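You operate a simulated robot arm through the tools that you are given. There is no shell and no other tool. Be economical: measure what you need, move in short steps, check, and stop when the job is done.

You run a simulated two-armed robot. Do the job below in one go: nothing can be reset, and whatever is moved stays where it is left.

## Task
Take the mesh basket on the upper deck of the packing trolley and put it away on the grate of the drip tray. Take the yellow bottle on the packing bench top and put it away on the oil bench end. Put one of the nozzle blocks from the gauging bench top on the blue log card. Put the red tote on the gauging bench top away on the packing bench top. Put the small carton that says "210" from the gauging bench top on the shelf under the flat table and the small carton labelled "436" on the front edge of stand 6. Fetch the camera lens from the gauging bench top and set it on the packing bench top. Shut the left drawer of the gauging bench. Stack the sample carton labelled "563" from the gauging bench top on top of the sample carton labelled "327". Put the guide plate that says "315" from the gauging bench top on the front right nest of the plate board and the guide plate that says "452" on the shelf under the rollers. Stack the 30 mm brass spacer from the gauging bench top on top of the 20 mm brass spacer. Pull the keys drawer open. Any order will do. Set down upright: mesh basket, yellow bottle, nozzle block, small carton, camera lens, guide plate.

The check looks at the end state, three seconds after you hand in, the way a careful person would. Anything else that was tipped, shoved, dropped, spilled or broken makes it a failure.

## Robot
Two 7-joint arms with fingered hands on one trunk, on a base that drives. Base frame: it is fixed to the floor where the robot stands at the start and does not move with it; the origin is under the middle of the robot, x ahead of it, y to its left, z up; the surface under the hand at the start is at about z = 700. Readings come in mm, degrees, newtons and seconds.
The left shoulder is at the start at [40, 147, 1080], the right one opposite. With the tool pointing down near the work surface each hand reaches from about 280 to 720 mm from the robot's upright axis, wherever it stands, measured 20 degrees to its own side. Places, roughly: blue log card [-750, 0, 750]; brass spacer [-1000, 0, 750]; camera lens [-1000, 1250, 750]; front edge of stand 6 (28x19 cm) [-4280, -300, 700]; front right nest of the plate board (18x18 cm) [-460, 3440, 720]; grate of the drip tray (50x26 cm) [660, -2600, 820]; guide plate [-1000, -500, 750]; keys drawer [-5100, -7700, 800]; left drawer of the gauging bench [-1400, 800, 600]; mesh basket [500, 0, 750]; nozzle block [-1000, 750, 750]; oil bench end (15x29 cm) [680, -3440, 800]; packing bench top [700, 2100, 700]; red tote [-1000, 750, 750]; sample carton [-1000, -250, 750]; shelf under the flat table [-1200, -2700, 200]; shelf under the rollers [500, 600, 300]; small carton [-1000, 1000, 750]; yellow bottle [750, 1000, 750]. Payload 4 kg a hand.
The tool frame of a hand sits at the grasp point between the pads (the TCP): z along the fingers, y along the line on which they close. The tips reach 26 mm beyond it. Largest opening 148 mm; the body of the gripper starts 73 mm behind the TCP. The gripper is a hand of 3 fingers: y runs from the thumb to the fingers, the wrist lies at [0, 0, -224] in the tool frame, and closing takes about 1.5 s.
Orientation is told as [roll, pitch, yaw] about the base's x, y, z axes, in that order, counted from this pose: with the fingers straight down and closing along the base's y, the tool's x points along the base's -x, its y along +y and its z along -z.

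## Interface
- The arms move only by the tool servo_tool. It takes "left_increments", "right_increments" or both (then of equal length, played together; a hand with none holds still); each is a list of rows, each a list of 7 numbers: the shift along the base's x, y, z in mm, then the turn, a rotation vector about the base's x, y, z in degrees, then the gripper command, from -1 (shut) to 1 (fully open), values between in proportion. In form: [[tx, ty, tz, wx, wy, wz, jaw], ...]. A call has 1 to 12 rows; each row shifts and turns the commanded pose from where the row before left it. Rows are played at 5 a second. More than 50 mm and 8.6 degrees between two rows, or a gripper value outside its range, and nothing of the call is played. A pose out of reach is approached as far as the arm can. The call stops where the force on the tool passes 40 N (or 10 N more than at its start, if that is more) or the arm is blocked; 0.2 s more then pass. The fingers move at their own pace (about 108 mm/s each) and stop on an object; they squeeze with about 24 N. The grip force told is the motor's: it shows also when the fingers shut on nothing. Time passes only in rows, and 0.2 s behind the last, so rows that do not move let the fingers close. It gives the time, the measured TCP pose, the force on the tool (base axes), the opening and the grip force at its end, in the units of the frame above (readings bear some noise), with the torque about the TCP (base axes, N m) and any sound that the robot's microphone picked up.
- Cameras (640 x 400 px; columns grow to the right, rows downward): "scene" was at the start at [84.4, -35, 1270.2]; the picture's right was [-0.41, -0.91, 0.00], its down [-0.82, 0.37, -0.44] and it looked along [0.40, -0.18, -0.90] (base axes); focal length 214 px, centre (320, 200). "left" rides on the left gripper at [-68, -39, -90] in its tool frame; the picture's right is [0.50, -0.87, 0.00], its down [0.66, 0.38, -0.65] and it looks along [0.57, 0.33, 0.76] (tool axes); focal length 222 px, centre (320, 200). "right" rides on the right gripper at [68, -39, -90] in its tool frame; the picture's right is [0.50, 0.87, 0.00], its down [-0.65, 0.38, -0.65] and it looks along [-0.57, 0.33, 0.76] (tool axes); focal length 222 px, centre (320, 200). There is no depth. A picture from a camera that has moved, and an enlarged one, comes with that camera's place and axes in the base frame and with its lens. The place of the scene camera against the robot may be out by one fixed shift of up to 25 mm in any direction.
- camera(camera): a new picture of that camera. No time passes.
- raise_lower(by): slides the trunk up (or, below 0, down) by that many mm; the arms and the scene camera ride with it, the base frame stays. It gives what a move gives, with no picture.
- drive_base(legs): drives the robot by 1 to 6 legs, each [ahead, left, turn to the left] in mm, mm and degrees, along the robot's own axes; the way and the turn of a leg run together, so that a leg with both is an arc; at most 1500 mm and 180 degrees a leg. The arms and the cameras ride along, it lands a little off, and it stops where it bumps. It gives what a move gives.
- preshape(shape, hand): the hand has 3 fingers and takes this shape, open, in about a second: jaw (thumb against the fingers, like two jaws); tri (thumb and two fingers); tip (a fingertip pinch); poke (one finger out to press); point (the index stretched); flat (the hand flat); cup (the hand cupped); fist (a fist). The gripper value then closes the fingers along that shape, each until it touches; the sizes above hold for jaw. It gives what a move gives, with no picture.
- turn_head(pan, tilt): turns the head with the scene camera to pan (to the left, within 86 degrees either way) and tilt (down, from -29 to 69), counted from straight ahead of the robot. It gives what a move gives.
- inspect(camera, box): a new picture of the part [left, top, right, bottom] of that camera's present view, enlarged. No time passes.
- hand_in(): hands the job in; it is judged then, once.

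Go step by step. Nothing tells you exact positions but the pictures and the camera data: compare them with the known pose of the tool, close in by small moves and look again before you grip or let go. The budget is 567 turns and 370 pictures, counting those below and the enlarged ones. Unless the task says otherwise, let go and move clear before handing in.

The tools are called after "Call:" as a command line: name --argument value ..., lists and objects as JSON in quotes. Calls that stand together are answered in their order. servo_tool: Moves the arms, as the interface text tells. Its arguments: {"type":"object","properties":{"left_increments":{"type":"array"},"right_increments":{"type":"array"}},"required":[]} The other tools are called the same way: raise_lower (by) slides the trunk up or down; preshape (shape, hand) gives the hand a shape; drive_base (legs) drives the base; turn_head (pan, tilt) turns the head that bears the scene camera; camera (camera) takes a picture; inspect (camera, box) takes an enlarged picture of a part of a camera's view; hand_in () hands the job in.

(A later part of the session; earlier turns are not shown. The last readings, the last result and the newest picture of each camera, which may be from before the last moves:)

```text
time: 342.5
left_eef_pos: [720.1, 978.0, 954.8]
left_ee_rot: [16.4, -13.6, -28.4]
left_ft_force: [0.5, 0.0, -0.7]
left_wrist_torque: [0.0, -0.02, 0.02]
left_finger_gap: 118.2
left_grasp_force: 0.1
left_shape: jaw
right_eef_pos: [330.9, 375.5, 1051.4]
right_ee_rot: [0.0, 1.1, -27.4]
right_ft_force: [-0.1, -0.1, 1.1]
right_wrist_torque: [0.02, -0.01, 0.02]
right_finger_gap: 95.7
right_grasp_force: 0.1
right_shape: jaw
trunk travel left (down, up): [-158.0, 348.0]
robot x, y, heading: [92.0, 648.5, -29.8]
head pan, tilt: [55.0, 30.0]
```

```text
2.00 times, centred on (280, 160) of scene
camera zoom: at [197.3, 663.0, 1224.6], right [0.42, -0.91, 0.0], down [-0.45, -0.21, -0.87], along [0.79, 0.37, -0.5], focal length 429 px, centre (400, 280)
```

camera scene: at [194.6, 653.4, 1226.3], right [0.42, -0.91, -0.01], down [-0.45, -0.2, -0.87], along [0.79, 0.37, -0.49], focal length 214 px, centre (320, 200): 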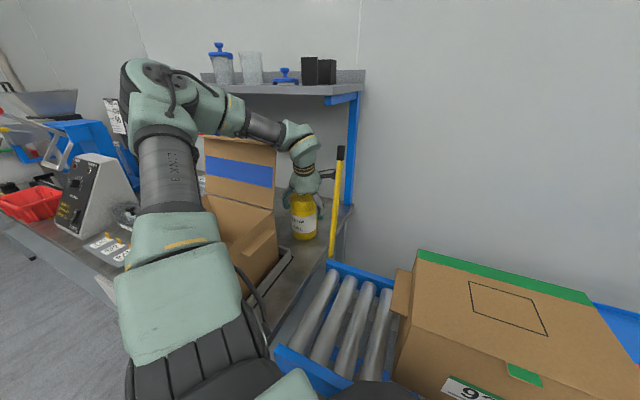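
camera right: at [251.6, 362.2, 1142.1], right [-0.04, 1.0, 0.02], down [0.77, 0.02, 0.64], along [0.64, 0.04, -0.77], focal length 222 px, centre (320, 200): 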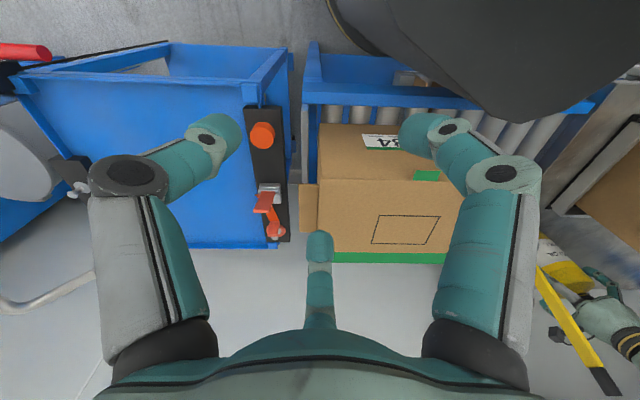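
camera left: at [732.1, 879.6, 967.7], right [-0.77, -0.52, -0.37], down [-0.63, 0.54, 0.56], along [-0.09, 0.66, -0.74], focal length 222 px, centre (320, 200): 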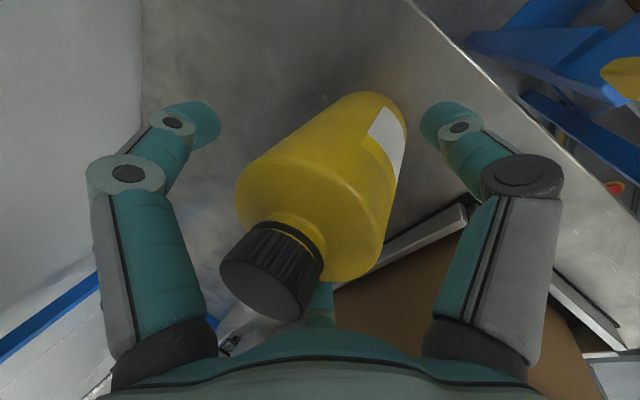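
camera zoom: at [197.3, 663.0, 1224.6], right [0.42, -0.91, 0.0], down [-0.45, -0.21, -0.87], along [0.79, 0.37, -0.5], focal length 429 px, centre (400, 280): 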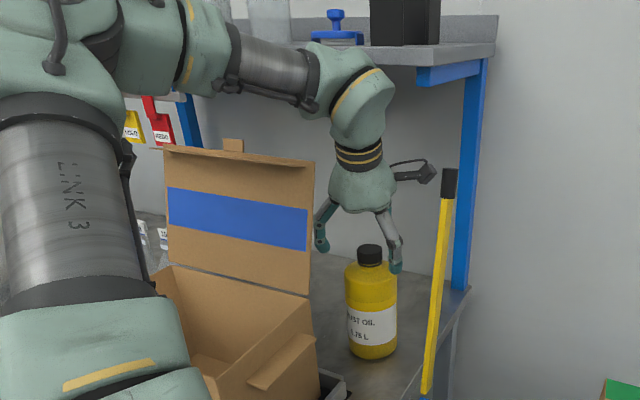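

The flap and bottle are fine. The left forearm crosses over that carton, so I'll use the right arm instead, with the robot turned left. I retract the left hand first.

Call:
servo_tool --left_increments '[[0, -5, 40, 0, 0, 0, 0.3], [0, 0, 40, 0, 0, 0, 0.3], [-26, -32, 6, -1.3, 2.6, 0, 0.3], [-26, -32, 6, -1.3, 2.6, 0, 0.3], [-26, -32, 6, -1.3, 2.6, 0, 0.3], [-26, -32, 6, -1.3, 2.6, 0, 0.3], [-26, -32, 6, -1.3, 2.6, 0, 0.3], [-26, -32, 6, -1.3, 2.6, 0, 0.3], [-26, -32, 6, -1.3, 2.6, 0, 0.3]]'

Call:
drive_base --legs '[[-120, 0, 0], [0, 0, 90], [60, -20, 0]]'

Call:
turn_head --pan -30 --tilt 30

Call:
camera --camera "scene"

```text
time: 344.1
left_eef_pos: [603.4, 833.8, 1063.1]
left_ee_rot: [6.0, -5.4, -24.7]
left_ft_force: [0.9, 20.5, 1.9]
left_wrist_torque: [-0.4, -0.17, 1.24]
left_finger_gap: 97.0
left_grasp_force: 0.1
left_shape: jaw
right_eef_pos: [331.5, 377.1, 1052.2]
right_ee_rot: [-0.2, 1.1, -27.3]
right_ft_force: [-0.1, 0.4, -0.1]
right_wrist_torque: [0.03, 0.01, -0.01]
right_finger_gap: 95.8
right_grasp_force: 0.0
right_shape: jaw
trunk travel left (down, up): [-158.0, 348.0]
robot x, y, heading: [89.8, 641.4, -29.9]
head pan, tilt: [55.0, 30.0]
stopped in row 7 (left hand): the force on the tool passed its limit at 63 N (the readings are from after the stop); the commanded pose is now the measured one
```

```text
time: 349.8
left_eef_pos: [-148.8, 1259.5, 1062.4]
left_ee_rot: [6.0, -5.3, 64.8]
left_ft_force: [-0.2, 0.4, -0.1]
left_wrist_torque: [-0.04, 0.04, 0.03]
left_finger_gap: 96.8
left_grasp_force: 0.0
left_shape: jaw
right_eef_pos: [304.0, 986.0, 1051.2]
right_ee_rot: [0.0, 1.2, 62.5]
right_ft_force: [0.1, 0.2, -0.1]
right_wrist_torque: [-0.05, -0.01, -0.02]
right_finger_gap: 95.8
right_grasp_force: 0.0
right_shape: jaw
trunk travel left (down, up): [-158.0, 348.0]
robot x, y, heading: [34.8, 748.3, 59.9]
head pan, tilt: [55.0, 30.0]
```

```text
time: 351.4
left_eef_pos: [-149.2, 1258.4, 1061.8]
left_ee_rot: [6.1, -5.3, 64.8]
left_ft_force: [0.4, 0.1, -0.3]
left_wrist_torque: [0.0, -0.02, 0.0]
left_finger_gap: 96.6
left_grasp_force: 0.1
left_shape: jaw
right_eef_pos: [303.9, 986.8, 1051.2]
right_ee_rot: [-0.1, 1.3, 62.6]
right_ft_force: [0.0, -0.5, -0.3]
right_wrist_torque: [0.02, -0.03, -0.05]
right_finger_gap: 95.9
right_grasp_force: 0.0
right_shape: jaw
trunk travel left (down, up): [-158.0, 348.0]
robot x, y, heading: [35.6, 746.9, 60.1]
head pan, tilt: [-30.0, 30.0]
```

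```text
179 pictures are left
camera scene: at [130.1, 799.4, 1224.9], right [0.5, -0.86, 0.0], down [-0.43, -0.25, -0.87], along [0.75, 0.43, -0.5], focal length 214 px, centre (320, 200)
```

scene: 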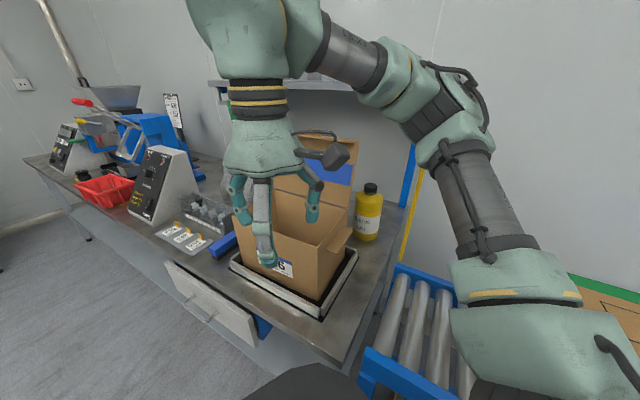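

The retracting hand bumped something, probably the yellow pole. I check that it still stands.

Call:
inspect --camera "scene" --box '[330, 100, 490, 280]'

```text
2.22 times, centred on (410, 190) of scene
camera zoom: at [130.1, 799.4, 1224.9], right [0.5, -0.86, 0.0], down [-0.43, -0.25, -0.87], along [0.75, 0.43, -0.5], focal length 477 px, centre (120, 222)
```

zoom: 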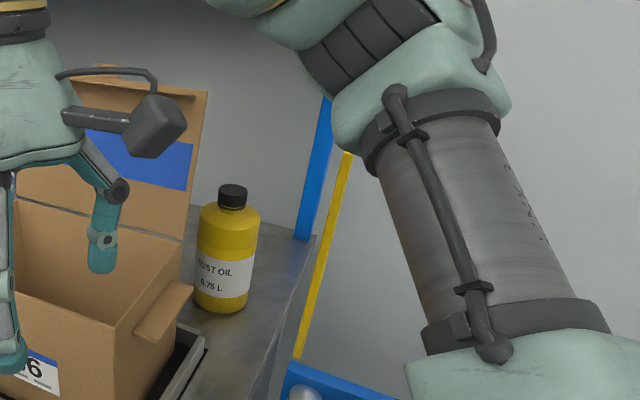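

The pole (top at [644, 816, 1092]) is untouched and fixed. I turn to heading 90 so that the right shoulder is close, and bring the right hand round at height.

Call:
drive_base --legs '[[0, 0, 30], [-45, -35, 0]]'

Call:
servo_tool --right_increments '[[20, -35, 10, 0, 0, 0, 0.6], [30, -35, 10, 0, 0, 0, 0.6], [35, -30, 10, 0, 0, 0, 0.6], [40, -25, 10, 0, 0, 0, 0.6], [45, -10, 10, 0, 0, 0, 0.6], [45, -5, 5, 0, 0, 0, 0.6], [45, 0, 0, 0, 0, 0, 0.6], [45, 5, 0, 0, 0, 0, 0.6]]'

Call:
turn_head --pan -65 --tilt 30

Call:
camera --camera "scene"

```text
time: 353.8
left_eef_pos: [-344.1, 1055.2, 1061.9]
left_ee_rot: [6.0, -5.3, 94.5]
left_ft_force: [-0.1, 0.4, 0.9]
left_wrist_torque: [0.03, -0.01, 0.02]
left_finger_gap: 96.8
left_grasp_force: 0.1
left_shape: jaw
right_eef_pos: [183.5, 1044.0, 1050.8]
right_ee_rot: [0.0, 1.2, 92.3]
right_ft_force: [-0.4, -0.6, 0.0]
right_wrist_torque: [0.02, 0.01, 0.05]
right_finger_gap: 95.8
right_grasp_force: 0.1
right_shape: jaw
trunk travel left (down, up): [-158.0, 348.0]
robot x, y, heading: [66.8, 700.3, 89.8]
head pan, tilt: [-30.0, 30.0]
```

```text
time: 355.6
left_eef_pos: [-344.1, 1054.9, 1062.9]
left_ee_rot: [6.0, -5.3, 94.5]
left_ft_force: [0.3, 0.2, 0.2]
left_wrist_torque: [0.02, 0.02, 0.01]
left_finger_gap: 96.5
left_grasp_force: 0.1
left_shape: jaw
right_eef_pos: [436.0, 941.1, 1073.8]
right_ee_rot: [0.1, 1.2, 92.3]
right_ft_force: [-1.0, 0.1, -1.0]
right_wrist_torque: [0.01, 0.0, -0.01]
right_finger_gap: 118.2
right_grasp_force: 0.2
right_shape: jaw
right hand out of reach, approached as far as the arm can: row 7, 8
trunk travel left (down, up): [-158.0, 348.0]
robot x, y, heading: [71.5, 700.6, 89.9]
head pan, tilt: [-30.0, 30.0]
```

```text
time: 356.6
left_eef_pos: [-344.7, 1054.5, 1061.3]
left_ee_rot: [6.0, -5.4, 94.6]
left_ft_force: [1.1, 0.2, -0.8]
left_wrist_torque: [0.0, 0.02, 0.03]
left_finger_gap: 96.4
left_grasp_force: 0.0
left_shape: jaw
right_eef_pos: [436.2, 941.0, 1074.1]
right_ee_rot: [0.1, 1.2, 92.3]
right_ft_force: [-0.4, 0.3, -0.8]
right_wrist_torque: [-0.01, -0.02, -0.02]
right_finger_gap: 118.3
right_grasp_force: 0.0
right_shape: jaw
trunk travel left (down, up): [-158.0, 348.0]
robot x, y, heading: [65.3, 700.0, 89.8]
head pan, tilt: [-65.0, 30.0]
```

```text
177 pictures are left
camera scene: at [158.4, 749.7, 1224.9], right [0.42, -0.91, 0.0], down [-0.45, -0.21, -0.87], along [0.79, 0.36, -0.5], focal length 214 px, centre (320, 200)
```

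scene: 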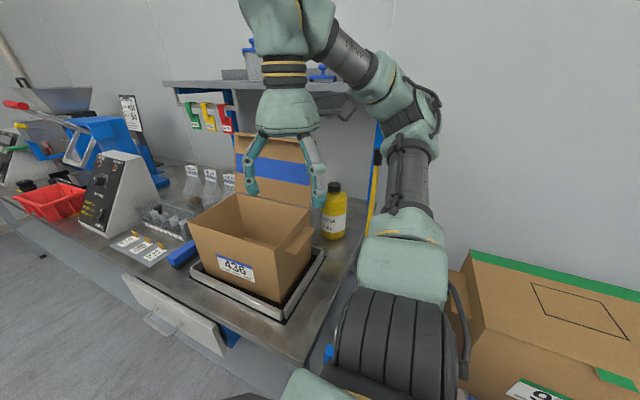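

The reach is limited because the hand is far above the shoulder. I raise the trunk 110 mm and bring the hand back down while moving on.

Call:
raise_lower --by 110

Call:
servo_tool --right_increments '[[20, -10, -35, 0, 0, -6, 0.6], [30, -10, -30, 0, 0, -6, 0.6], [40, -5, -10, 0, 0, -6, 0.6], [42, 0, 0, 0, 0, -6, 0.6], [42, 5, 0, 0, 0, -6, 0.6]]'

Call:
camera --camera "scene"

```text
time: 358.0
left_eef_pos: [-345.9, 1055.9, 1172.2]
left_ee_rot: [6.0, -5.3, 94.5]
left_ft_force: [0.4, -0.6, 1.0]
left_wrist_torque: [0.01, 0.03, -0.03]
left_finger_gap: 96.8
left_grasp_force: 0.0
left_shape: jaw
right_eef_pos: [436.2, 941.0, 1184.3]
right_ee_rot: [0.0, 1.2, 92.3]
right_ft_force: [-0.1, -0.2, 0.7]
right_wrist_torque: [0.03, -0.02, -0.01]
right_finger_gap: 118.2
right_grasp_force: 0.0
right_shape: jaw
trunk travel left (down, up): [-268.0, 238.0]
robot x, y, heading: [66.0, 700.1, 89.9]
head pan, tilt: [-65.0, 30.0]
```

```text
time: 359.2
left_eef_pos: [-344.5, 1055.8, 1172.6]
left_ee_rot: [6.0, -5.2, 94.5]
left_ft_force: [1.1, -0.8, 0.2]
left_wrist_torque: [0.01, 0.05, 0.0]
left_finger_gap: 96.7
left_grasp_force: 0.1
left_shape: jaw
right_eef_pos: [536.5, 988.4, 1084.5]
right_ee_rot: [0.0, 1.3, 62.3]
right_ft_force: [-0.8, -0.5, -0.2]
right_wrist_torque: [-0.01, 0.0, -0.03]
right_finger_gap: 118.0
right_grasp_force: 0.0
right_shape: jaw
right hand out of reach, approached as far as the arm can: row 1, 2, 3, 4, 5
trunk travel left (down, up): [-268.0, 238.0]
robot x, y, heading: [70.2, 695.4, 89.9]
head pan, tilt: [-65.0, 30.0]
```

```text
176 pictures are left
camera scene: at [159.0, 750.1, 1334.5], right [0.42, -0.91, 0.0], down [-0.45, -0.21, -0.87], along [0.79, 0.36, -0.5], focal length 214 px, centre (320, 200)
```

scene: 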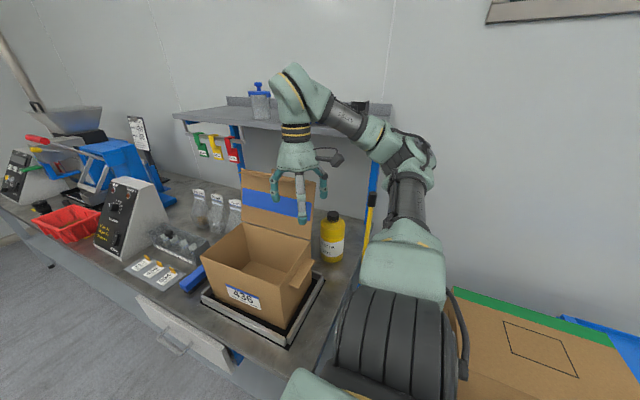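

This side reach is limited; heading 60 with more tilt is better. I lift and draw back the hand, then turn 30° right.

Call:
servo_tool --right_increments '[[0, 0, 40, 0, 0, 0, 0.6], [-20, -5, 35, 0, 0, 0, 0.6], [-40, -10, 10, 0, 0, 0, 0.6], [-40, -10, 0, 0, 0, 0, 0.6], [-40, -10, 0, 0, 0, 0, 0.6]]'

Call:
drive_base --legs '[[0, 0, -32]]'

Call:
turn_head --pan -33 --tilt 35

Call:
camera --camera "scene"

```text
time: 360.4
left_eef_pos: [-346.8, 1056.9, 1170.0]
left_ee_rot: [5.9, -5.3, 94.5]
left_ft_force: [-0.3, 0.0, -0.1]
left_wrist_torque: [0.0, 0.0, -0.01]
left_finger_gap: 96.5
left_grasp_force: 0.1
left_shape: jaw
right_eef_pos: [385.7, 964.0, 1166.7]
right_ee_rot: [-0.1, 1.3, 62.3]
right_ft_force: [0.8, 0.5, 0.1]
right_wrist_torque: [-0.02, 0.0, -0.01]
right_finger_gap: 118.1
right_grasp_force: 0.0
right_shape: jaw
right hand out of reach, approached as far as the arm can: row 1, 2
trunk travel left (down, up): [-268.0, 238.0]
robot x, y, heading: [72.1, 703.5, 89.5]
head pan, tilt: [-65.0, 30.0]
```

```text
time: 362.4
left_eef_pos: [-94.6, 1221.4, 1171.5]
left_ee_rot: [6.0, -5.4, 62.4]
left_ft_force: [-0.1, 0.3, -1.0]
left_wrist_torque: [0.01, 0.01, 0.02]
left_finger_gap: 96.6
left_grasp_force: 0.0
left_shape: jaw
right_eef_pos: [477.2, 755.9, 1166.5]
right_ee_rot: [0.1, 1.2, 30.2]
right_ft_force: [0.0, 0.2, 0.0]
right_wrist_torque: [0.02, 0.0, 0.01]
right_finger_gap: 118.2
right_grasp_force: 0.1
right_shape: jaw
trunk travel left (down, up): [-268.0, 238.0]
robot x, y, heading: [70.0, 700.4, 57.8]
head pan, tilt: [-65.0, 30.0]
```

```text
time: 363.3
left_eef_pos: [-93.1, 1220.3, 1170.9]
left_ee_rot: [6.1, -5.3, 62.4]
left_ft_force: [-0.9, 0.1, 0.6]
left_wrist_torque: [0.0, 0.02, -0.04]
left_finger_gap: 96.4
left_grasp_force: 0.1
left_shape: jaw
right_eef_pos: [478.4, 756.3, 1167.0]
right_ee_rot: [0.1, 1.2, 30.3]
right_ft_force: [0.2, 1.0, -0.1]
right_wrist_torque: [0.0, 0.06, 0.0]
right_finger_gap: 118.2
right_grasp_force: 0.1
right_shape: jaw
trunk travel left (down, up): [-268.0, 238.0]
robot x, y, heading: [68.1, 702.0, 57.6]
head pan, tilt: [-33.0, 35.0]
```

```text
175 pictures are left
camera scene: at [167.0, 745.4, 1326.8], right [0.42, -0.91, 0.0], down [-0.52, -0.24, -0.82], along [0.74, 0.34, -0.57], focal length 214 px, centre (320, 200)
```

scene: 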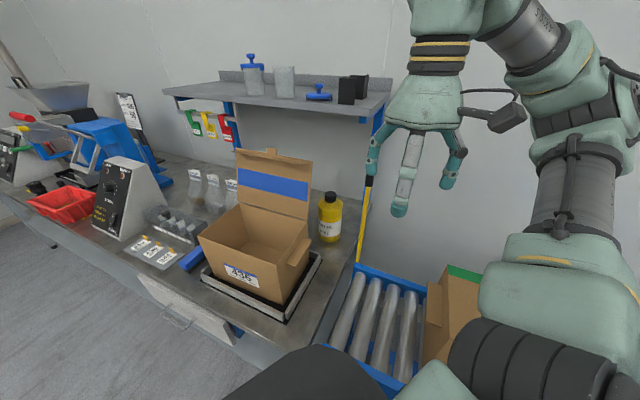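

The gap between flap corner [562, 946, 1105] and pole [644, 816, 1092] is 154 mm. With the hand shut and tilted 22° I thread it through above them, then come down over the bottle.

Call:
servo_tool --right_increments '[[20, 28, -30, 4, -6.2, 0, -1], [20, 28, -30, 4, -6.2, 0, -1], [22, 30, -30, 4, -6.2, 0, -1]]'

Call:
camera --camera "scene"

Call:
camera --camera "right"

```text
time: 364.1
left_eef_pos: [-93.2, 1221.9, 1171.5]
left_ee_rot: [6.1, -5.2, 62.4]
left_ft_force: [0.2, 0.1, -0.9]
left_wrist_torque: [0.0, 0.03, 0.02]
left_finger_gap: 96.6
left_grasp_force: 0.1
left_shape: jaw
right_eef_pos: [540.0, 843.2, 1076.4]
right_ee_rot: [1.1, -21.0, 29.9]
right_ft_force: [0.5, 0.0, -0.1]
right_wrist_torque: [-0.02, 0.0, -0.04]
right_finger_gap: 0.0
right_grasp_force: 14.6
right_shape: jaw
trunk travel left (down, up): [-268.0, 238.0]
robot x, y, heading: [68.3, 699.5, 57.7]
head pan, tilt: [-33.0, 35.0]
```

```text
174 pictures are left
camera scene: at [167.7, 746.1, 1326.7], right [0.42, -0.91, 0.0], down [-0.52, -0.24, -0.82], along [0.74, 0.34, -0.57], focal length 214 px, centre (320, 200)
```

scene: 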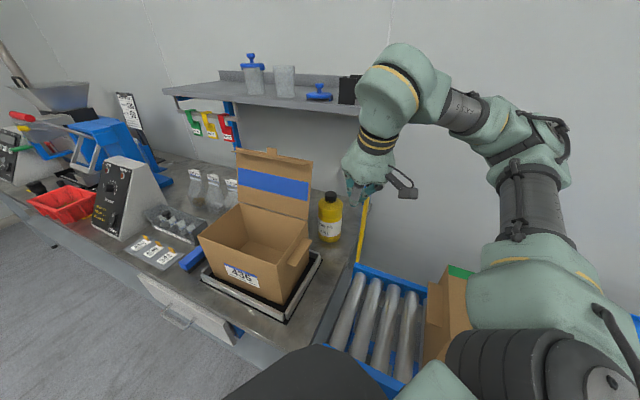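

```text
173 pictures are left
camera right: at [479.1, 759.8, 1136.0], right [-0.84, 0.51, -0.16], down [0.14, 0.5, 0.85], along [0.52, 0.69, -0.5], focal length 222 px, centre (320, 200)
```

right: 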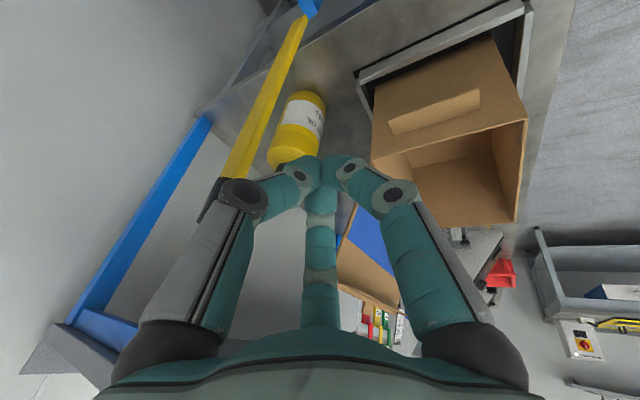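

The bottle lies straight ahead between pole and flap. I advance a little higher in short steps.

Call:
servo_tool --right_increments '[[25, 15, 15, 0, 0, 0, -1], [35, 22, 0, 0, 0, 0, -1], [34, 21, 0, 0, 0, 0, -1]]'

Call:
camera --camera "right"

Call:
inspect --camera "scene" --box '[230, 60, 450, 270]'

```text
time: 364.9
left_eef_pos: [-93.3, 1221.8, 1169.5]
left_ee_rot: [6.0, -5.3, 62.4]
left_ft_force: [-0.5, 0.5, 0.2]
left_wrist_torque: [0.01, -0.04, 0.01]
left_finger_gap: 96.7
left_grasp_force: 0.1
left_shape: jaw
right_eef_pos: [636.6, 901.0, 1091.4]
right_ee_rot: [1.1, -20.9, 30.1]
right_ft_force: [0.1, 0.7, -0.3]
right_wrist_torque: [-0.01, 0.02, 0.03]
right_finger_gap: 0.1
right_grasp_force: 23.6
right_shape: jaw
trunk travel left (down, up): [-268.0, 238.0]
robot x, y, heading: [69.6, 701.6, 57.7]
head pan, tilt: [-33.0, 35.0]
```

```text
172 pictures are left
camera right: at [574.8, 817.1, 1151.6], right [-0.84, 0.51, -0.16], down [0.14, 0.51, 0.85], along [0.52, 0.69, -0.5], focal length 222 px, centre (320, 200)
```

right: 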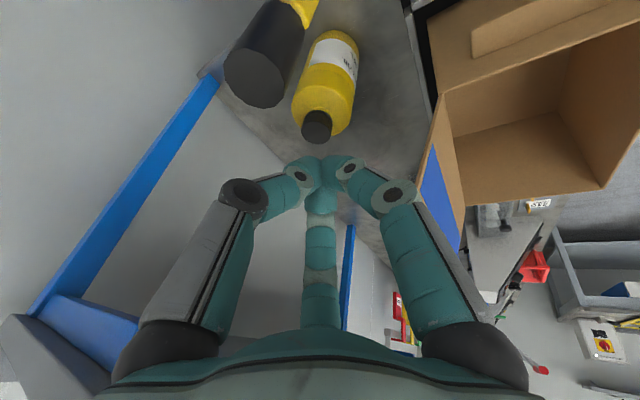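

```text
1.90 times, centred on (340, 165) of scene
camera zoom: at [167.5, 746.1, 1326.7], right [0.42, -0.91, 0.0], down [-0.52, -0.24, -0.82], along [0.74, 0.34, -0.57], focal length 408 px, centre (282, 267)
```

zoom: 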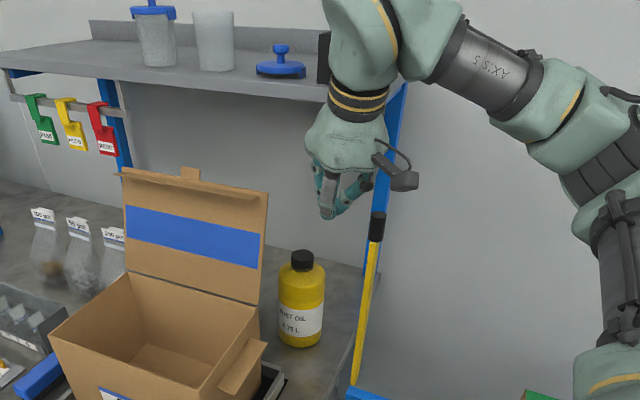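

Call:
servo_tool --right_increments '[[28, 22, -20, 0, 0, 0, -1], [28, 22, -25, 0, 0, 0, -1], [27, 22, -25, 0, 0, 0, -1]]'

Call:
camera --camera "right"

Call:
inspect --camera "scene" --box '[230, 60, 450, 270]'

```text
time: 365.7
left_eef_pos: [-94.2, 1222.5, 1171.1]
left_ee_rot: [5.9, -5.4, 62.4]
left_ft_force: [0.1, 0.1, 0.8]
left_wrist_torque: [-0.02, -0.03, 0.03]
left_finger_gap: 96.7
left_grasp_force: 0.0
left_shape: jaw
right_eef_pos: [717.8, 966.0, 1020.4]
right_ee_rot: [1.0, -20.8, 30.0]
right_ft_force: [0.3, 0.3, -0.6]
right_wrist_torque: [-0.01, 0.0, -0.01]
right_finger_gap: 0.1
right_grasp_force: 23.9
right_shape: jaw
trunk travel left (down, up): [-268.0, 238.0]
robot x, y, heading: [68.6, 701.1, 57.9]
head pan, tilt: [-33.0, 35.0]
```

```text
170 pictures are left
camera right: at [656.5, 884.0, 1080.8], right [-0.84, 0.51, -0.16], down [0.14, 0.51, 0.85], along [0.52, 0.69, -0.5], focal length 222 px, centre (320, 200)
```

right: 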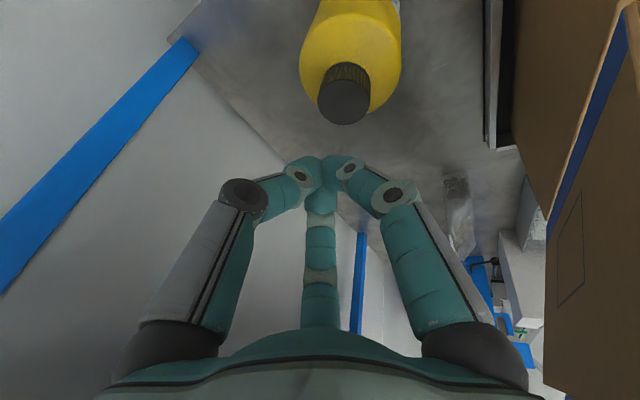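

```text
1.90 times, centred on (340, 165) of scene
camera zoom: at [167.6, 746.2, 1326.7], right [0.42, -0.91, 0.0], down [-0.52, -0.24, -0.82], along [0.74, 0.34, -0.57], focal length 408 px, centre (282, 267)
```

zoom: 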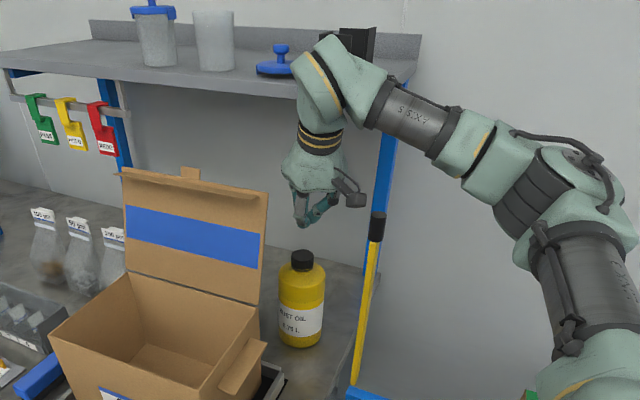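

The hand is over the bottle. I open and lower.

Call:
servo_tool --right_increments '[[0, 2, 0, 0, 0, 0, 0.5], [0, 0, 0, 0, 0, 0, 0.5], [0, 0, 0, 0, 0, 0, 0.5], [0, 0, 0, 0, 0, 0, 0.5], [0, 0, -40, 0, 0, 0, 0.5], [0, 0, -40, 0, 0, 0, 0.5], [0, 0, -30, 0, 0, 0, 0.5]]'

Call:
camera --camera "right"

Call:
inspect --camera "scene" --box '[230, 60, 450, 270]'

```text
time: 367.3
left_eef_pos: [-93.5, 1221.2, 1171.1]
left_ee_rot: [6.0, -5.3, 62.4]
left_ft_force: [0.4, -0.1, 0.0]
left_wrist_torque: [0.01, 0.03, 0.02]
left_finger_gap: 96.6
left_grasp_force: 0.1
left_shape: jaw
right_eef_pos: [717.6, 967.0, 911.2]
right_ee_rot: [1.2, -20.9, 30.0]
right_ft_force: [0.2, 0.1, 0.2]
right_wrist_torque: [0.02, 0.03, 0.01]
right_finger_gap: 110.7
right_grasp_force: 0.0
right_shape: jaw
trunk travel left (down, up): [-268.0, 238.0]
robot x, y, heading: [66.5, 698.5, 57.6]
head pan, tilt: [-33.0, 35.0]
```

```text
168 pictures are left
camera right: at [656.6, 884.8, 970.9], right [-0.84, 0.51, -0.16], down [0.14, 0.5, 0.85], along [0.52, 0.69, -0.5], focal length 222 px, centre (320, 200)
```

right: 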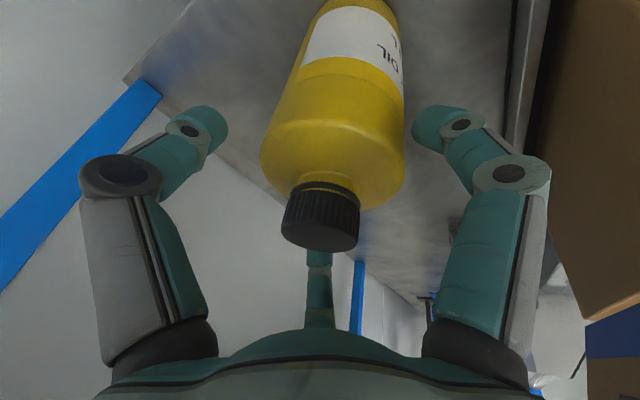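

```text
1.90 times, centred on (340, 165) of scene
camera zoom: at [167.3, 745.5, 1326.8], right [0.42, -0.91, 0.0], down [-0.52, -0.24, -0.82], along [0.74, 0.34, -0.57], focal length 408 px, centre (282, 267)
```

zoom: 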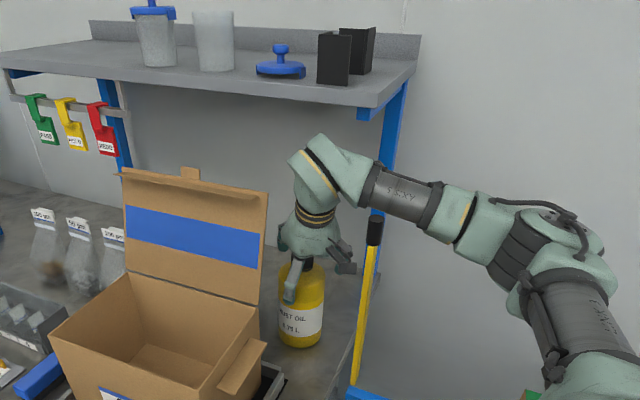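

The forearm is near the pole top, so I don't go lower: I take the bottle by its cap at this height.

Call:
servo_tool --right_increments '[[0, 1, -4, 0, 0, 0, 0.2], [0, 0, 0, 0, 0, 0, -0.3], [0, 0, 0, 0, 0, 0, -0.7], [0, 0, 0, 0, 0, 0, -1], [0, 0, 0, 0, 0, 0, -1], [0, 0, 0, 0, 0, 0, -1], [0, 0, 0, 0, 0, 0, -1]]'

Call:
camera --camera "right"

```text
time: 368.9
left_eef_pos: [-95.3, 1219.8, 1172.7]
left_ee_rot: [5.9, -5.4, 62.4]
left_ft_force: [0.6, 0.2, 0.3]
left_wrist_torque: [-0.02, 0.01, -0.02]
left_finger_gap: 96.6
left_grasp_force: 0.0
left_shape: jaw
right_eef_pos: [717.2, 966.5, 908.6]
right_ee_rot: [1.1, -21.1, 30.0]
right_ft_force: [-0.9, -1.7, 10.2]
right_wrist_torque: [0.53, -0.17, 0.02]
right_finger_gap: 67.8
right_grasp_force: 24.1
right_shape: jaw
trunk travel left (down, up): [-268.0, 238.0]
robot x, y, heading: [67.9, 700.1, 57.7]
head pan, tilt: [-33.0, 35.0]
```

```text
166 pictures are left
camera right: at [655.5, 885.2, 968.7], right [-0.84, 0.51, -0.16], down [0.14, 0.5, 0.85], along [0.52, 0.69, -0.5], focal length 222 px, centre (320, 200)
```

right: 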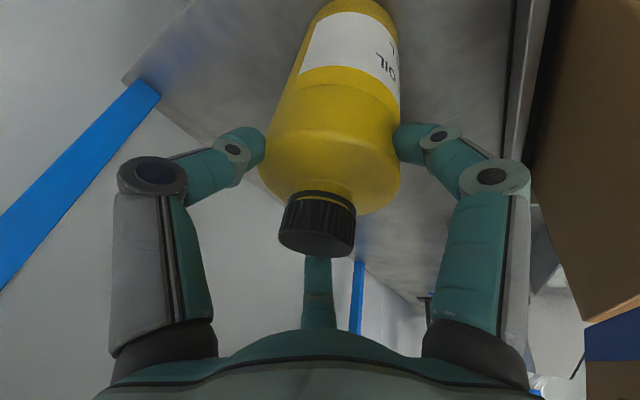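

The tips touch at the shoulder. I reopen a little, go 14 mm lower and close again for a firmer hold on the body.

Call:
servo_tool --right_increments '[[0, 0, 0, 0, 0, 0, 0.4], [0, 0, 0, 0, 0, 0, 0.4], [0, 0, -7, 0, 0, 0, 0.4], [0, 1, -7, 0, 0, 0, 0.4], [0, 0, 0, 0, 0, 0, -0.3], [0, 0, 0, 0, 0, 0, -1], [0, 0, 0, 0, 0, 0, -1], [0, 0, 0, 0, 0, 0, -1], [0, 0, 0, 0, 0, 0, -1]]'

Call:
camera --camera "right"

```text
time: 370.9
left_eef_pos: [-94.4, 1221.3, 1171.5]
left_ee_rot: [6.0, -5.3, 62.4]
left_ft_force: [-0.2, 0.5, 0.5]
left_wrist_torque: [-0.02, -0.02, 0.01]
left_finger_gap: 96.2
left_grasp_force: 0.1
left_shape: jaw
right_eef_pos: [717.7, 968.2, 894.0]
right_ee_rot: [0.9, -20.9, 30.1]
right_ft_force: [0.1, 0.7, -0.6]
right_wrist_torque: [-0.2, 0.28, -0.01]
right_finger_gap: 79.7
right_grasp_force: 23.6
right_shape: jaw
trunk travel left (down, up): [-268.0, 238.0]
robot x, y, heading: [66.8, 701.8, 57.8]
head pan, tilt: [-33.0, 35.0]
```

```text
165 pictures are left
camera right: at [656.4, 886.9, 953.4], right [-0.84, 0.51, -0.16], down [0.14, 0.51, 0.85], along [0.52, 0.69, -0.5], focal length 222 px, centre (320, 200)
```

right: 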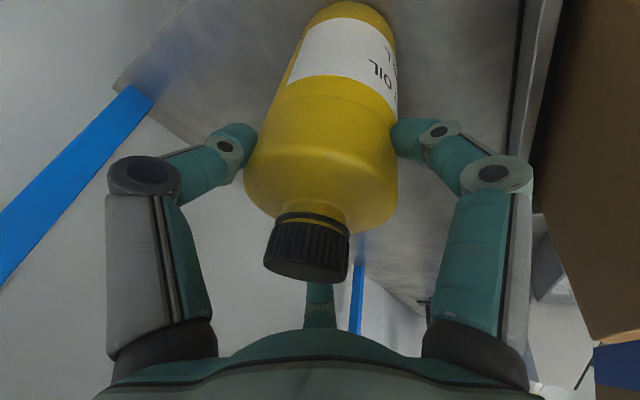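

Good hold at 80 mm. I lift, back out from under the shelf, rise, and withdraw between flap and pole.

Call:
servo_tool --right_increments '[[0, 0, 10, 0, 0, 0, -1], [0, 0, 40, 0, 0, 0, -1], [0, 0, 45, 0, 0, 0, -1], [0, 0, 41, 0, 0, 0, -1]]'

Call:
inspect --camera "scene" --box '[230, 60, 450, 270]'

```text
time: 371.9
left_eef_pos: [-93.9, 1220.3, 1171.9]
left_ee_rot: [6.0, -5.4, 62.4]
left_ft_force: [0.6, 0.4, -0.4]
left_wrist_torque: [0.0, -0.04, -0.05]
left_finger_gap: 96.8
left_grasp_force: 0.0
left_shape: jaw
right_eef_pos: [718.3, 968.9, 1029.3]
right_ee_rot: [1.0, -20.8, 30.0]
right_ft_force: [-0.5, 0.1, -8.5]
right_wrist_torque: [-0.07, 0.04, 0.01]
right_finger_gap: 79.8
right_grasp_force: 24.1
right_shape: jaw
trunk travel left (down, up): [-268.0, 238.0]
robot x, y, heading: [70.0, 701.2, 57.7]
head pan, tilt: [-33.0, 35.0]
```

```text
1.90 times, centred on (340, 165) of scene
camera zoom: at [167.1, 745.9, 1326.8], right [0.42, -0.91, 0.0], down [-0.52, -0.24, -0.82], along [0.74, 0.34, -0.57], focal length 408 px, centre (282, 267)
```

zoom: 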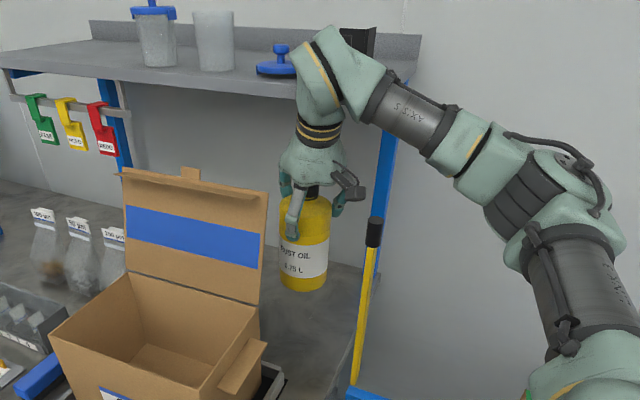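

Held firmly, 8.5 N. Now back, up and out.

Call:
servo_tool --right_increments '[[-23, -15.5, 0, 0, 0, 0, -1], [-23, -15.5, 0, 0, 0, 0, -1], [0, 0, 44, 0, 0, 0, -1], [-5, -3, 44, 0, 0, 0, -1], [-34, -22, 5, 0, 0, 0, -1], [-34, -22, 5, 0, 0, 0, -1], [-34, -22, 0, 0, 0, 0, -1], [-34, -22, 0, 0, 0, 0, -1]]'

Call:
camera --camera "scene"

```text
time: 373.7
left_eef_pos: [-93.2, 1219.9, 1172.9]
left_ee_rot: [5.8, -5.4, 62.4]
left_ft_force: [-0.5, -0.1, 0.1]
left_wrist_torque: [0.02, 0.0, 0.01]
left_finger_gap: 96.9
left_grasp_force: 0.1
left_shape: jaw
right_eef_pos: [530.0, 844.0, 1127.4]
right_ee_rot: [0.9, -20.8, 29.9]
right_ft_force: [0.0, 1.2, -6.9]
right_wrist_torque: [0.0, 0.03, 0.04]
right_finger_gap: 77.0
right_grasp_force: 23.9
right_shape: jaw
trunk travel left (down, up): [-268.0, 238.0]
robot x, y, heading: [70.5, 701.4, 57.4]
head pan, tilt: [-33.0, 35.0]
```

```text
163 pictures are left
camera scene: at [166.0, 744.5, 1326.8], right [0.42, -0.91, 0.0], down [-0.52, -0.24, -0.82], along [0.74, 0.34, -0.57], focal length 214 px, centre (320, 200)
```

scene: 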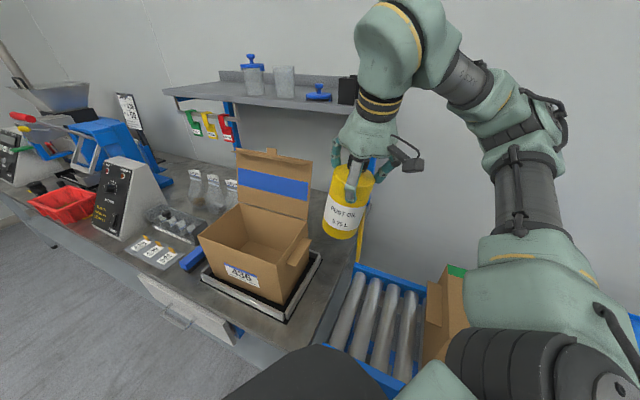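

The bottle is out. I draw it in, then drive to the gauging bench's right part to take the small carton 210 with the left hand.

Call:
servo_tool --right_increments '[[-30, -25, 0, 0, 0, 0, -1], [-30, -25, 0, 0, 0, 0, -1], [-25, -20, 0, 0, 0, 0, -1]]'

Call:
drive_base --legs '[[-250, 0, 0], [0, 0, 92], [680, -430, 0]]'

Call:
raise_lower --by -70

Call:
turn_head --pan 35 --tilt 42

Call:
camera --camera "scene"

Call:
camera --camera "left"

```text
time: 374.5
left_eef_pos: [-93.1, 1220.9, 1171.6]
left_ee_rot: [6.0, -5.2, 62.4]
left_ft_force: [0.5, 0.4, 0.7]
left_wrist_torque: [0.02, -0.02, 0.05]
left_finger_gap: 96.4
left_grasp_force: 0.0
left_shape: jaw
right_eef_pos: [446.0, 777.7, 1128.2]
right_ee_rot: [1.1, -20.9, 29.9]
right_ft_force: [0.3, 0.3, -7.8]
right_wrist_torque: [-0.15, 0.08, 0.01]
right_finger_gap: 77.0
right_grasp_force: 24.4
right_shape: jaw
trunk travel left (down, up): [-268.0, 238.0]
robot x, y, heading: [67.6, 699.1, 58.1]
head pan, tilt: [-33.0, 35.0]
```

```text
time: 384.1
left_eef_pos: [-940.8, 1021.1, 1171.3]
left_ee_rot: [6.0, -5.4, 154.5]
left_ft_force: [0.8, 0.2, 0.5]
left_wrist_torque: [0.01, 0.01, 0.01]
left_finger_gap: 96.7
left_grasp_force: 0.1
left_shape: jaw
right_eef_pos: [-517.9, 1575.4, 1127.7]
right_ee_rot: [0.9, -20.9, 122.2]
right_ft_force: [0.6, -0.3, -8.2]
right_wrist_torque: [-0.08, -0.18, 0.01]
right_finger_gap: 76.7
right_grasp_force: 24.2
right_shape: jaw
trunk travel left (down, up): [-268.0, 238.0]
robot x, y, heading: [-426.6, 1195.9, 149.8]
head pan, tilt: [-33.0, 35.0]
```

```text
time: 385.2
left_eef_pos: [-941.6, 1020.6, 1102.3]
left_ee_rot: [6.0, -5.4, 154.5]
left_ft_force: [-0.3, -0.3, -1.1]
left_wrist_torque: [0.0, -0.01, 0.0]
left_finger_gap: 96.8
left_grasp_force: 0.2
left_shape: jaw
right_eef_pos: [-518.3, 1576.7, 1059.0]
right_ee_rot: [1.1, -20.9, 122.2]
right_ft_force: [0.4, 0.1, -8.9]
right_wrist_torque: [-0.04, -0.15, 0.01]
right_finger_gap: 76.4
right_grasp_force: 23.7
right_shape: jaw
trunk travel left (down, up): [-198.0, 308.0]
robot x, y, heading: [-425.0, 1199.0, 150.1]
head pan, tilt: [-33.0, 35.0]
```

```text
time: 386.6
left_eef_pos: [-942.0, 1020.5, 1103.0]
left_ee_rot: [6.0, -5.3, 154.6]
left_ft_force: [-0.7, 0.3, -0.6]
left_wrist_torque: [0.01, -0.05, 0.0]
left_finger_gap: 96.4
left_grasp_force: 0.1
left_shape: jaw
right_eef_pos: [-517.7, 1575.5, 1058.3]
right_ee_rot: [1.0, -21.0, 122.2]
right_ft_force: [0.5, -0.4, -9.0]
right_wrist_torque: [-0.07, -0.2, -0.03]
right_finger_gap: 76.7
right_grasp_force: 23.9
right_shape: jaw
trunk travel left (down, up): [-198.0, 308.0]
robot x, y, heading: [-429.2, 1202.3, 149.8]
head pan, tilt: [35.0, 42.0]
```

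```text
162 pictures are left
camera scene: at [-521.8, 1195.8, 1246.8], right [-0.08, 1.0, 0.0], down [0.67, 0.06, -0.74], along [-0.74, -0.06, -0.67], focal length 214 px, centre (320, 200)
```

scene: 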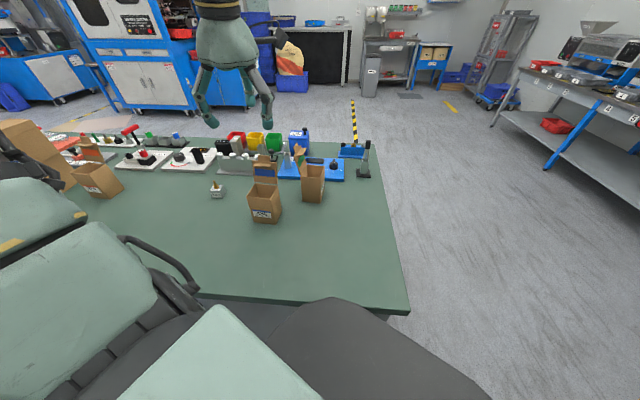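

```text
161 pictures are left
camera left: at [-974.1, 1089.7, 1193.3], right [0.81, 0.57, -0.14], down [0.52, -0.59, 0.63], along [0.28, -0.58, -0.77], focal length 222 px, centre (320, 200)
```

left: 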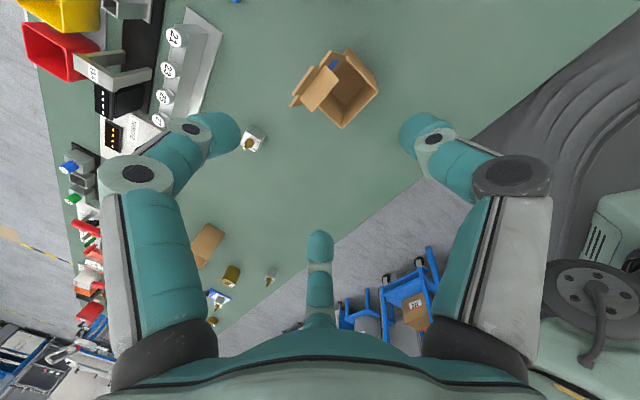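

Call:
inspect --camera "scene" --box '[220, 130, 364, 230]'

```text
4.00 times, centred on (292, 180) of scene
camera zoom: at [-521.8, 1195.8, 1246.8], right [-0.08, 1.0, 0.0], down [0.67, 0.06, -0.74], along [-0.74, -0.06, -0.67], focal length 858 px, centre (432, 280)
```

zoom: 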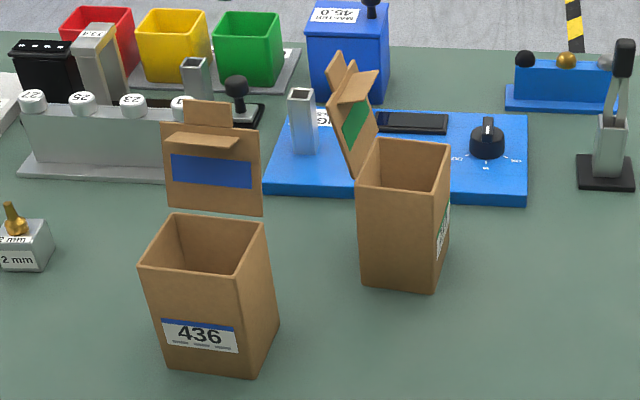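

Carton 210 stands near [-1040, 1132], its flap on the far (-y) side. Because its shelf is low, I'll pinch its near wall from the bench's end with the hand tilted 45° forward. I drive round there.

Call:
drive_base --legs '[[249, -431, 0], [0, 0, 120], [30, -791, 0]]'

Call:
turn_head --pan 20 --tilt 42

Call:
camera --camera "scene"

```text
time: 398.4
left_eef_pos: [-790.7, 1303.1, 1103.0]
left_ee_rot: [6.0, -5.3, -83.5]
left_ft_force: [0.6, 0.1, 0.5]
left_wrist_torque: [-0.04, 0.01, 0.01]
left_finger_gap: 96.5
left_grasp_force: 0.2
left_shape: jaw
right_eef_pos: [-1485.9, 1367.7, 1058.0]
right_ee_rot: [1.0, -20.9, -115.9]
right_ft_force: [0.3, -0.7, -8.4]
right_wrist_torque: [0.18, 0.03, -0.01]
right_finger_gap: 76.4
right_grasp_force: 24.0
right_shape: jaw
trunk travel left (down, up): [-198.0, 308.0]
robot x, y, heading: [-1216.2, 1643.1, -88.2]
head pan, tilt: [35.0, 42.0]
```

```text
time: 399.2
left_eef_pos: [-790.6, 1302.9, 1102.3]
left_ee_rot: [5.9, -5.3, -83.5]
left_ft_force: [0.0, 0.4, -0.5]
left_wrist_torque: [0.0, 0.0, 0.0]
left_finger_gap: 96.9
left_grasp_force: 0.2
left_shape: jaw
right_eef_pos: [-1485.7, 1367.8, 1058.3]
right_ee_rot: [1.0, -20.8, -115.9]
right_ft_force: [0.6, 0.1, -7.5]
right_wrist_torque: [0.2, 0.0, -0.02]
right_finger_gap: 76.5
right_grasp_force: 24.1
right_shape: jaw
trunk travel left (down, up): [-198.0, 308.0]
robot x, y, heading: [-1216.4, 1645.8, -88.2]
head pan, tilt: [20.0, 42.0]
```

```text
159 pictures are left
camera scene: at [-1177.0, 1534.6, 1246.8], right [-0.93, -0.37, 0.0], down [-0.25, 0.62, -0.74], along [0.28, -0.69, -0.67], focal length 214 px, centre (320, 200)
```

scene: 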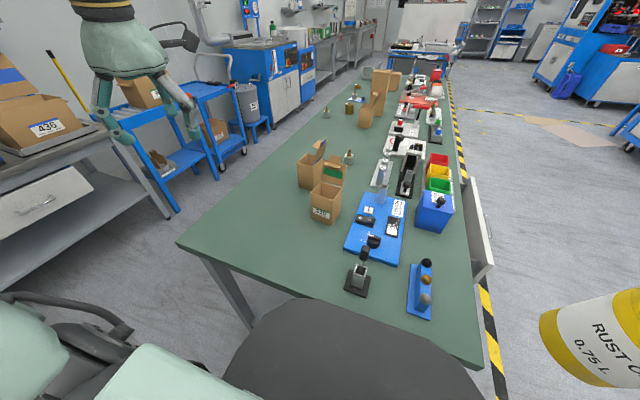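

Call:
inspect --camera "scene" --box '[270, 130, 414, 240]'

```text
3.64 times, centred on (342, 185) of scene
camera zoom: at [-1177.0, 1534.6, 1246.8], right [-0.93, -0.37, 0.0], down [-0.25, 0.62, -0.74], along [0.28, -0.69, -0.67], focal length 780 px, centre (240, 254)
```

zoom: 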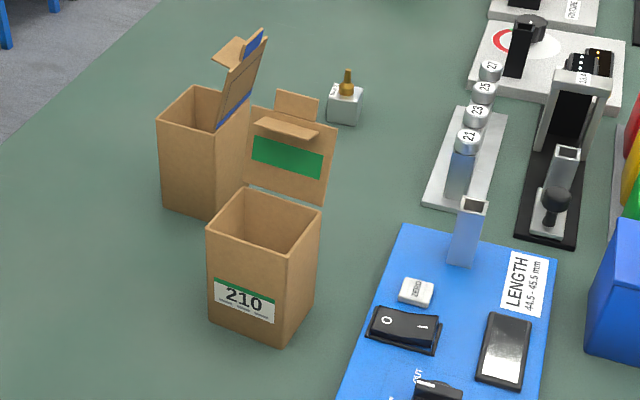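

Carton 210: near wall at y ≈ 1157, top z ≈ 888, centre x ≈ -1031. I back off 100 mm, and turn and tilt the left hand for pinching this wall.

Call:
drive_base --legs '[[-100, 0, -1.8]]'

Call:
servo_tool --left_increments '[[-20, -10, -5, 0, 0, -7.9, 0], [-20, -10, -5, 0, 0, -7.9, 0], [-20, -10, -5, 0, 0, -7.9, 0], [-20, -10, -5, 0, 0, -7.9, 0], [-20, -10, -5, 0, 0, -7.9, 0], [-20, -10, -5, 0, 0, -7.9, 0], [-20, -10, -5, 0, 0, -7.9, 0], [-20, -10, -5, 0, 0, -7.9, 0], [-20, -10, -5, 0, 0, -7.9, 0], [-20, -10, -5, 0, 0, -7.9, 0], [-20, -10, -5, 0, 0, -7.9, 0], [-20, -10, -5, 0, 0, -6, 0]]'

Call:
servo_tool --left_increments '[[0, 0, -10, -7.5, 0, 0, 0], [0, 0, -10, -7.5, 0, 0, 0], [0, 0, -10, -7.5, 0, 0, 0], [0, 0, -10, -7.5, 0, 0, 0], [0, 0, -10, -7.5, 0, 0, 0], [0, 0, -10, -7.5, 0, 0, 0]]'

Call:
camera --camera "left"

Call:
camera --camera "scene"

```text
time: 400.4
left_eef_pos: [-802.4, 1390.0, 1102.9]
left_ee_rot: [6.0, -5.3, -85.2]
left_ft_force: [-0.2, 0.9, -0.3]
left_wrist_torque: [0.0, 0.01, 0.01]
left_finger_gap: 96.8
left_grasp_force: 0.2
left_shape: jaw
right_eef_pos: [-1495.1, 1475.6, 1059.5]
right_ee_rot: [1.0, -20.9, -117.6]
right_ft_force: [-0.1, -0.6, -8.0]
right_wrist_torque: [0.18, 0.05, 0.03]
right_finger_gap: 76.7
right_grasp_force: 23.5
right_shape: jaw
trunk travel left (down, up): [-198.0, 308.0]
robot x, y, heading: [-1217.2, 1743.9, -89.6]
head pan, tilt: [20.0, 42.0]
```

```text
time: 402.9
left_eef_pos: [-1043.2, 1268.7, 1040.1]
left_ee_rot: [5.9, -5.3, -178.2]
left_ft_force: [-0.8, -0.1, 0.4]
left_wrist_torque: [0.0, -0.02, -0.02]
left_finger_gap: 74.3
left_grasp_force: 0.1
left_shape: jaw
right_eef_pos: [-1496.5, 1475.8, 1058.3]
right_ee_rot: [0.9, -20.8, -117.6]
right_ft_force: [-0.2, -1.3, -8.2]
right_wrist_torque: [0.16, 0.06, 0.0]
right_finger_gap: 76.6
right_grasp_force: 23.8
right_shape: jaw
trunk travel left (down, up): [-198.0, 308.0]
robot x, y, heading: [-1217.0, 1740.9, -90.1]
head pan, tilt: [20.0, 42.0]
```

```text
time: 404.4
left_eef_pos: [-1043.0, 1268.8, 981.4]
left_ee_rot: [51.1, -5.1, 177.5]
left_ft_force: [0.0, 1.3, 0.8]
left_wrist_torque: [0.0, 0.0, 0.04]
left_finger_gap: 74.3
left_grasp_force: 0.1
left_shape: jaw
right_eef_pos: [-1494.8, 1476.9, 1059.1]
right_ee_rot: [1.0, -20.8, -117.6]
right_ft_force: [-0.1, -0.1, -8.7]
right_wrist_torque: [0.15, 0.02, -0.02]
right_finger_gap: 76.9
right_grasp_force: 24.3
right_shape: jaw
trunk travel left (down, up): [-198.0, 308.0]
robot x, y, heading: [-1223.3, 1741.7, -89.9]
head pan, tilt: [20.0, 42.0]
```

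```text
157 pictures are left
camera left: at [-1103.1, 1367.6, 1013.1], right [0.46, 0.52, -0.72], down [0.73, 0.24, 0.64], along [0.51, -0.82, -0.27], focal length 222 px, centre (320, 200)
```

left: 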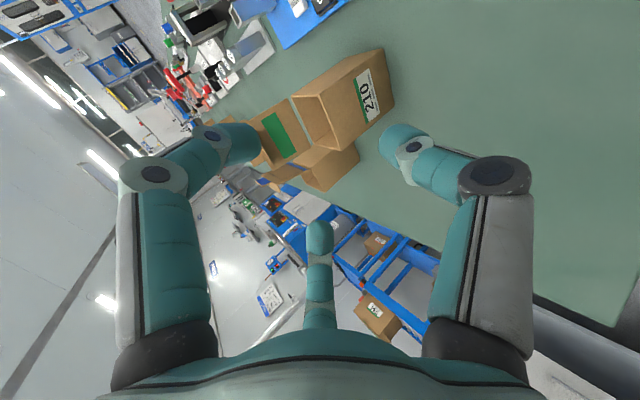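

```text
156 pictures are left
camera scene: at [-1181.5, 1632.7, 1246.7], right [-0.94, -0.34, 0.0], down [-0.23, 0.63, -0.74], along [0.25, -0.7, -0.67], focal length 214 px, centre (320, 200)
```

scene: 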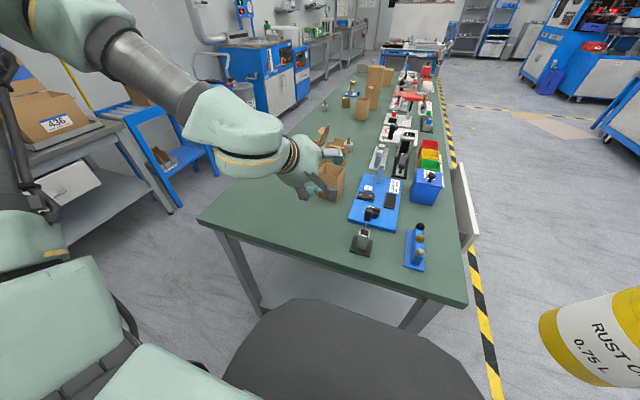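

Call:
inspect --camera "left" --box '[240, 30, 420, 210]'

```text
2.22 times, centred on (330, 120) of left
camera zoom: at [-1103.1, 1367.6, 1013.1], right [0.46, 0.52, -0.72], down [0.73, 0.24, 0.64], along [0.51, -0.82, -0.27], focal length 494 px, centre (298, 378)
```

zoom: 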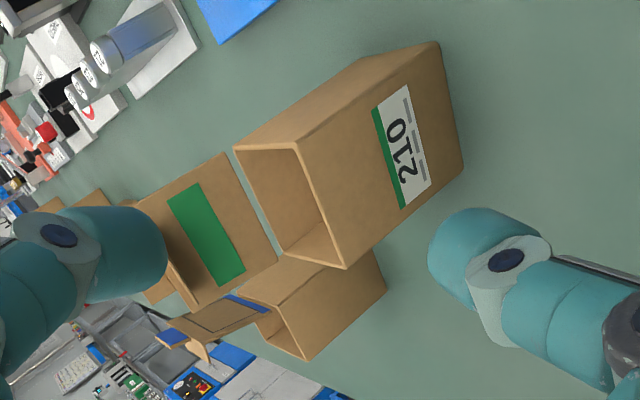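

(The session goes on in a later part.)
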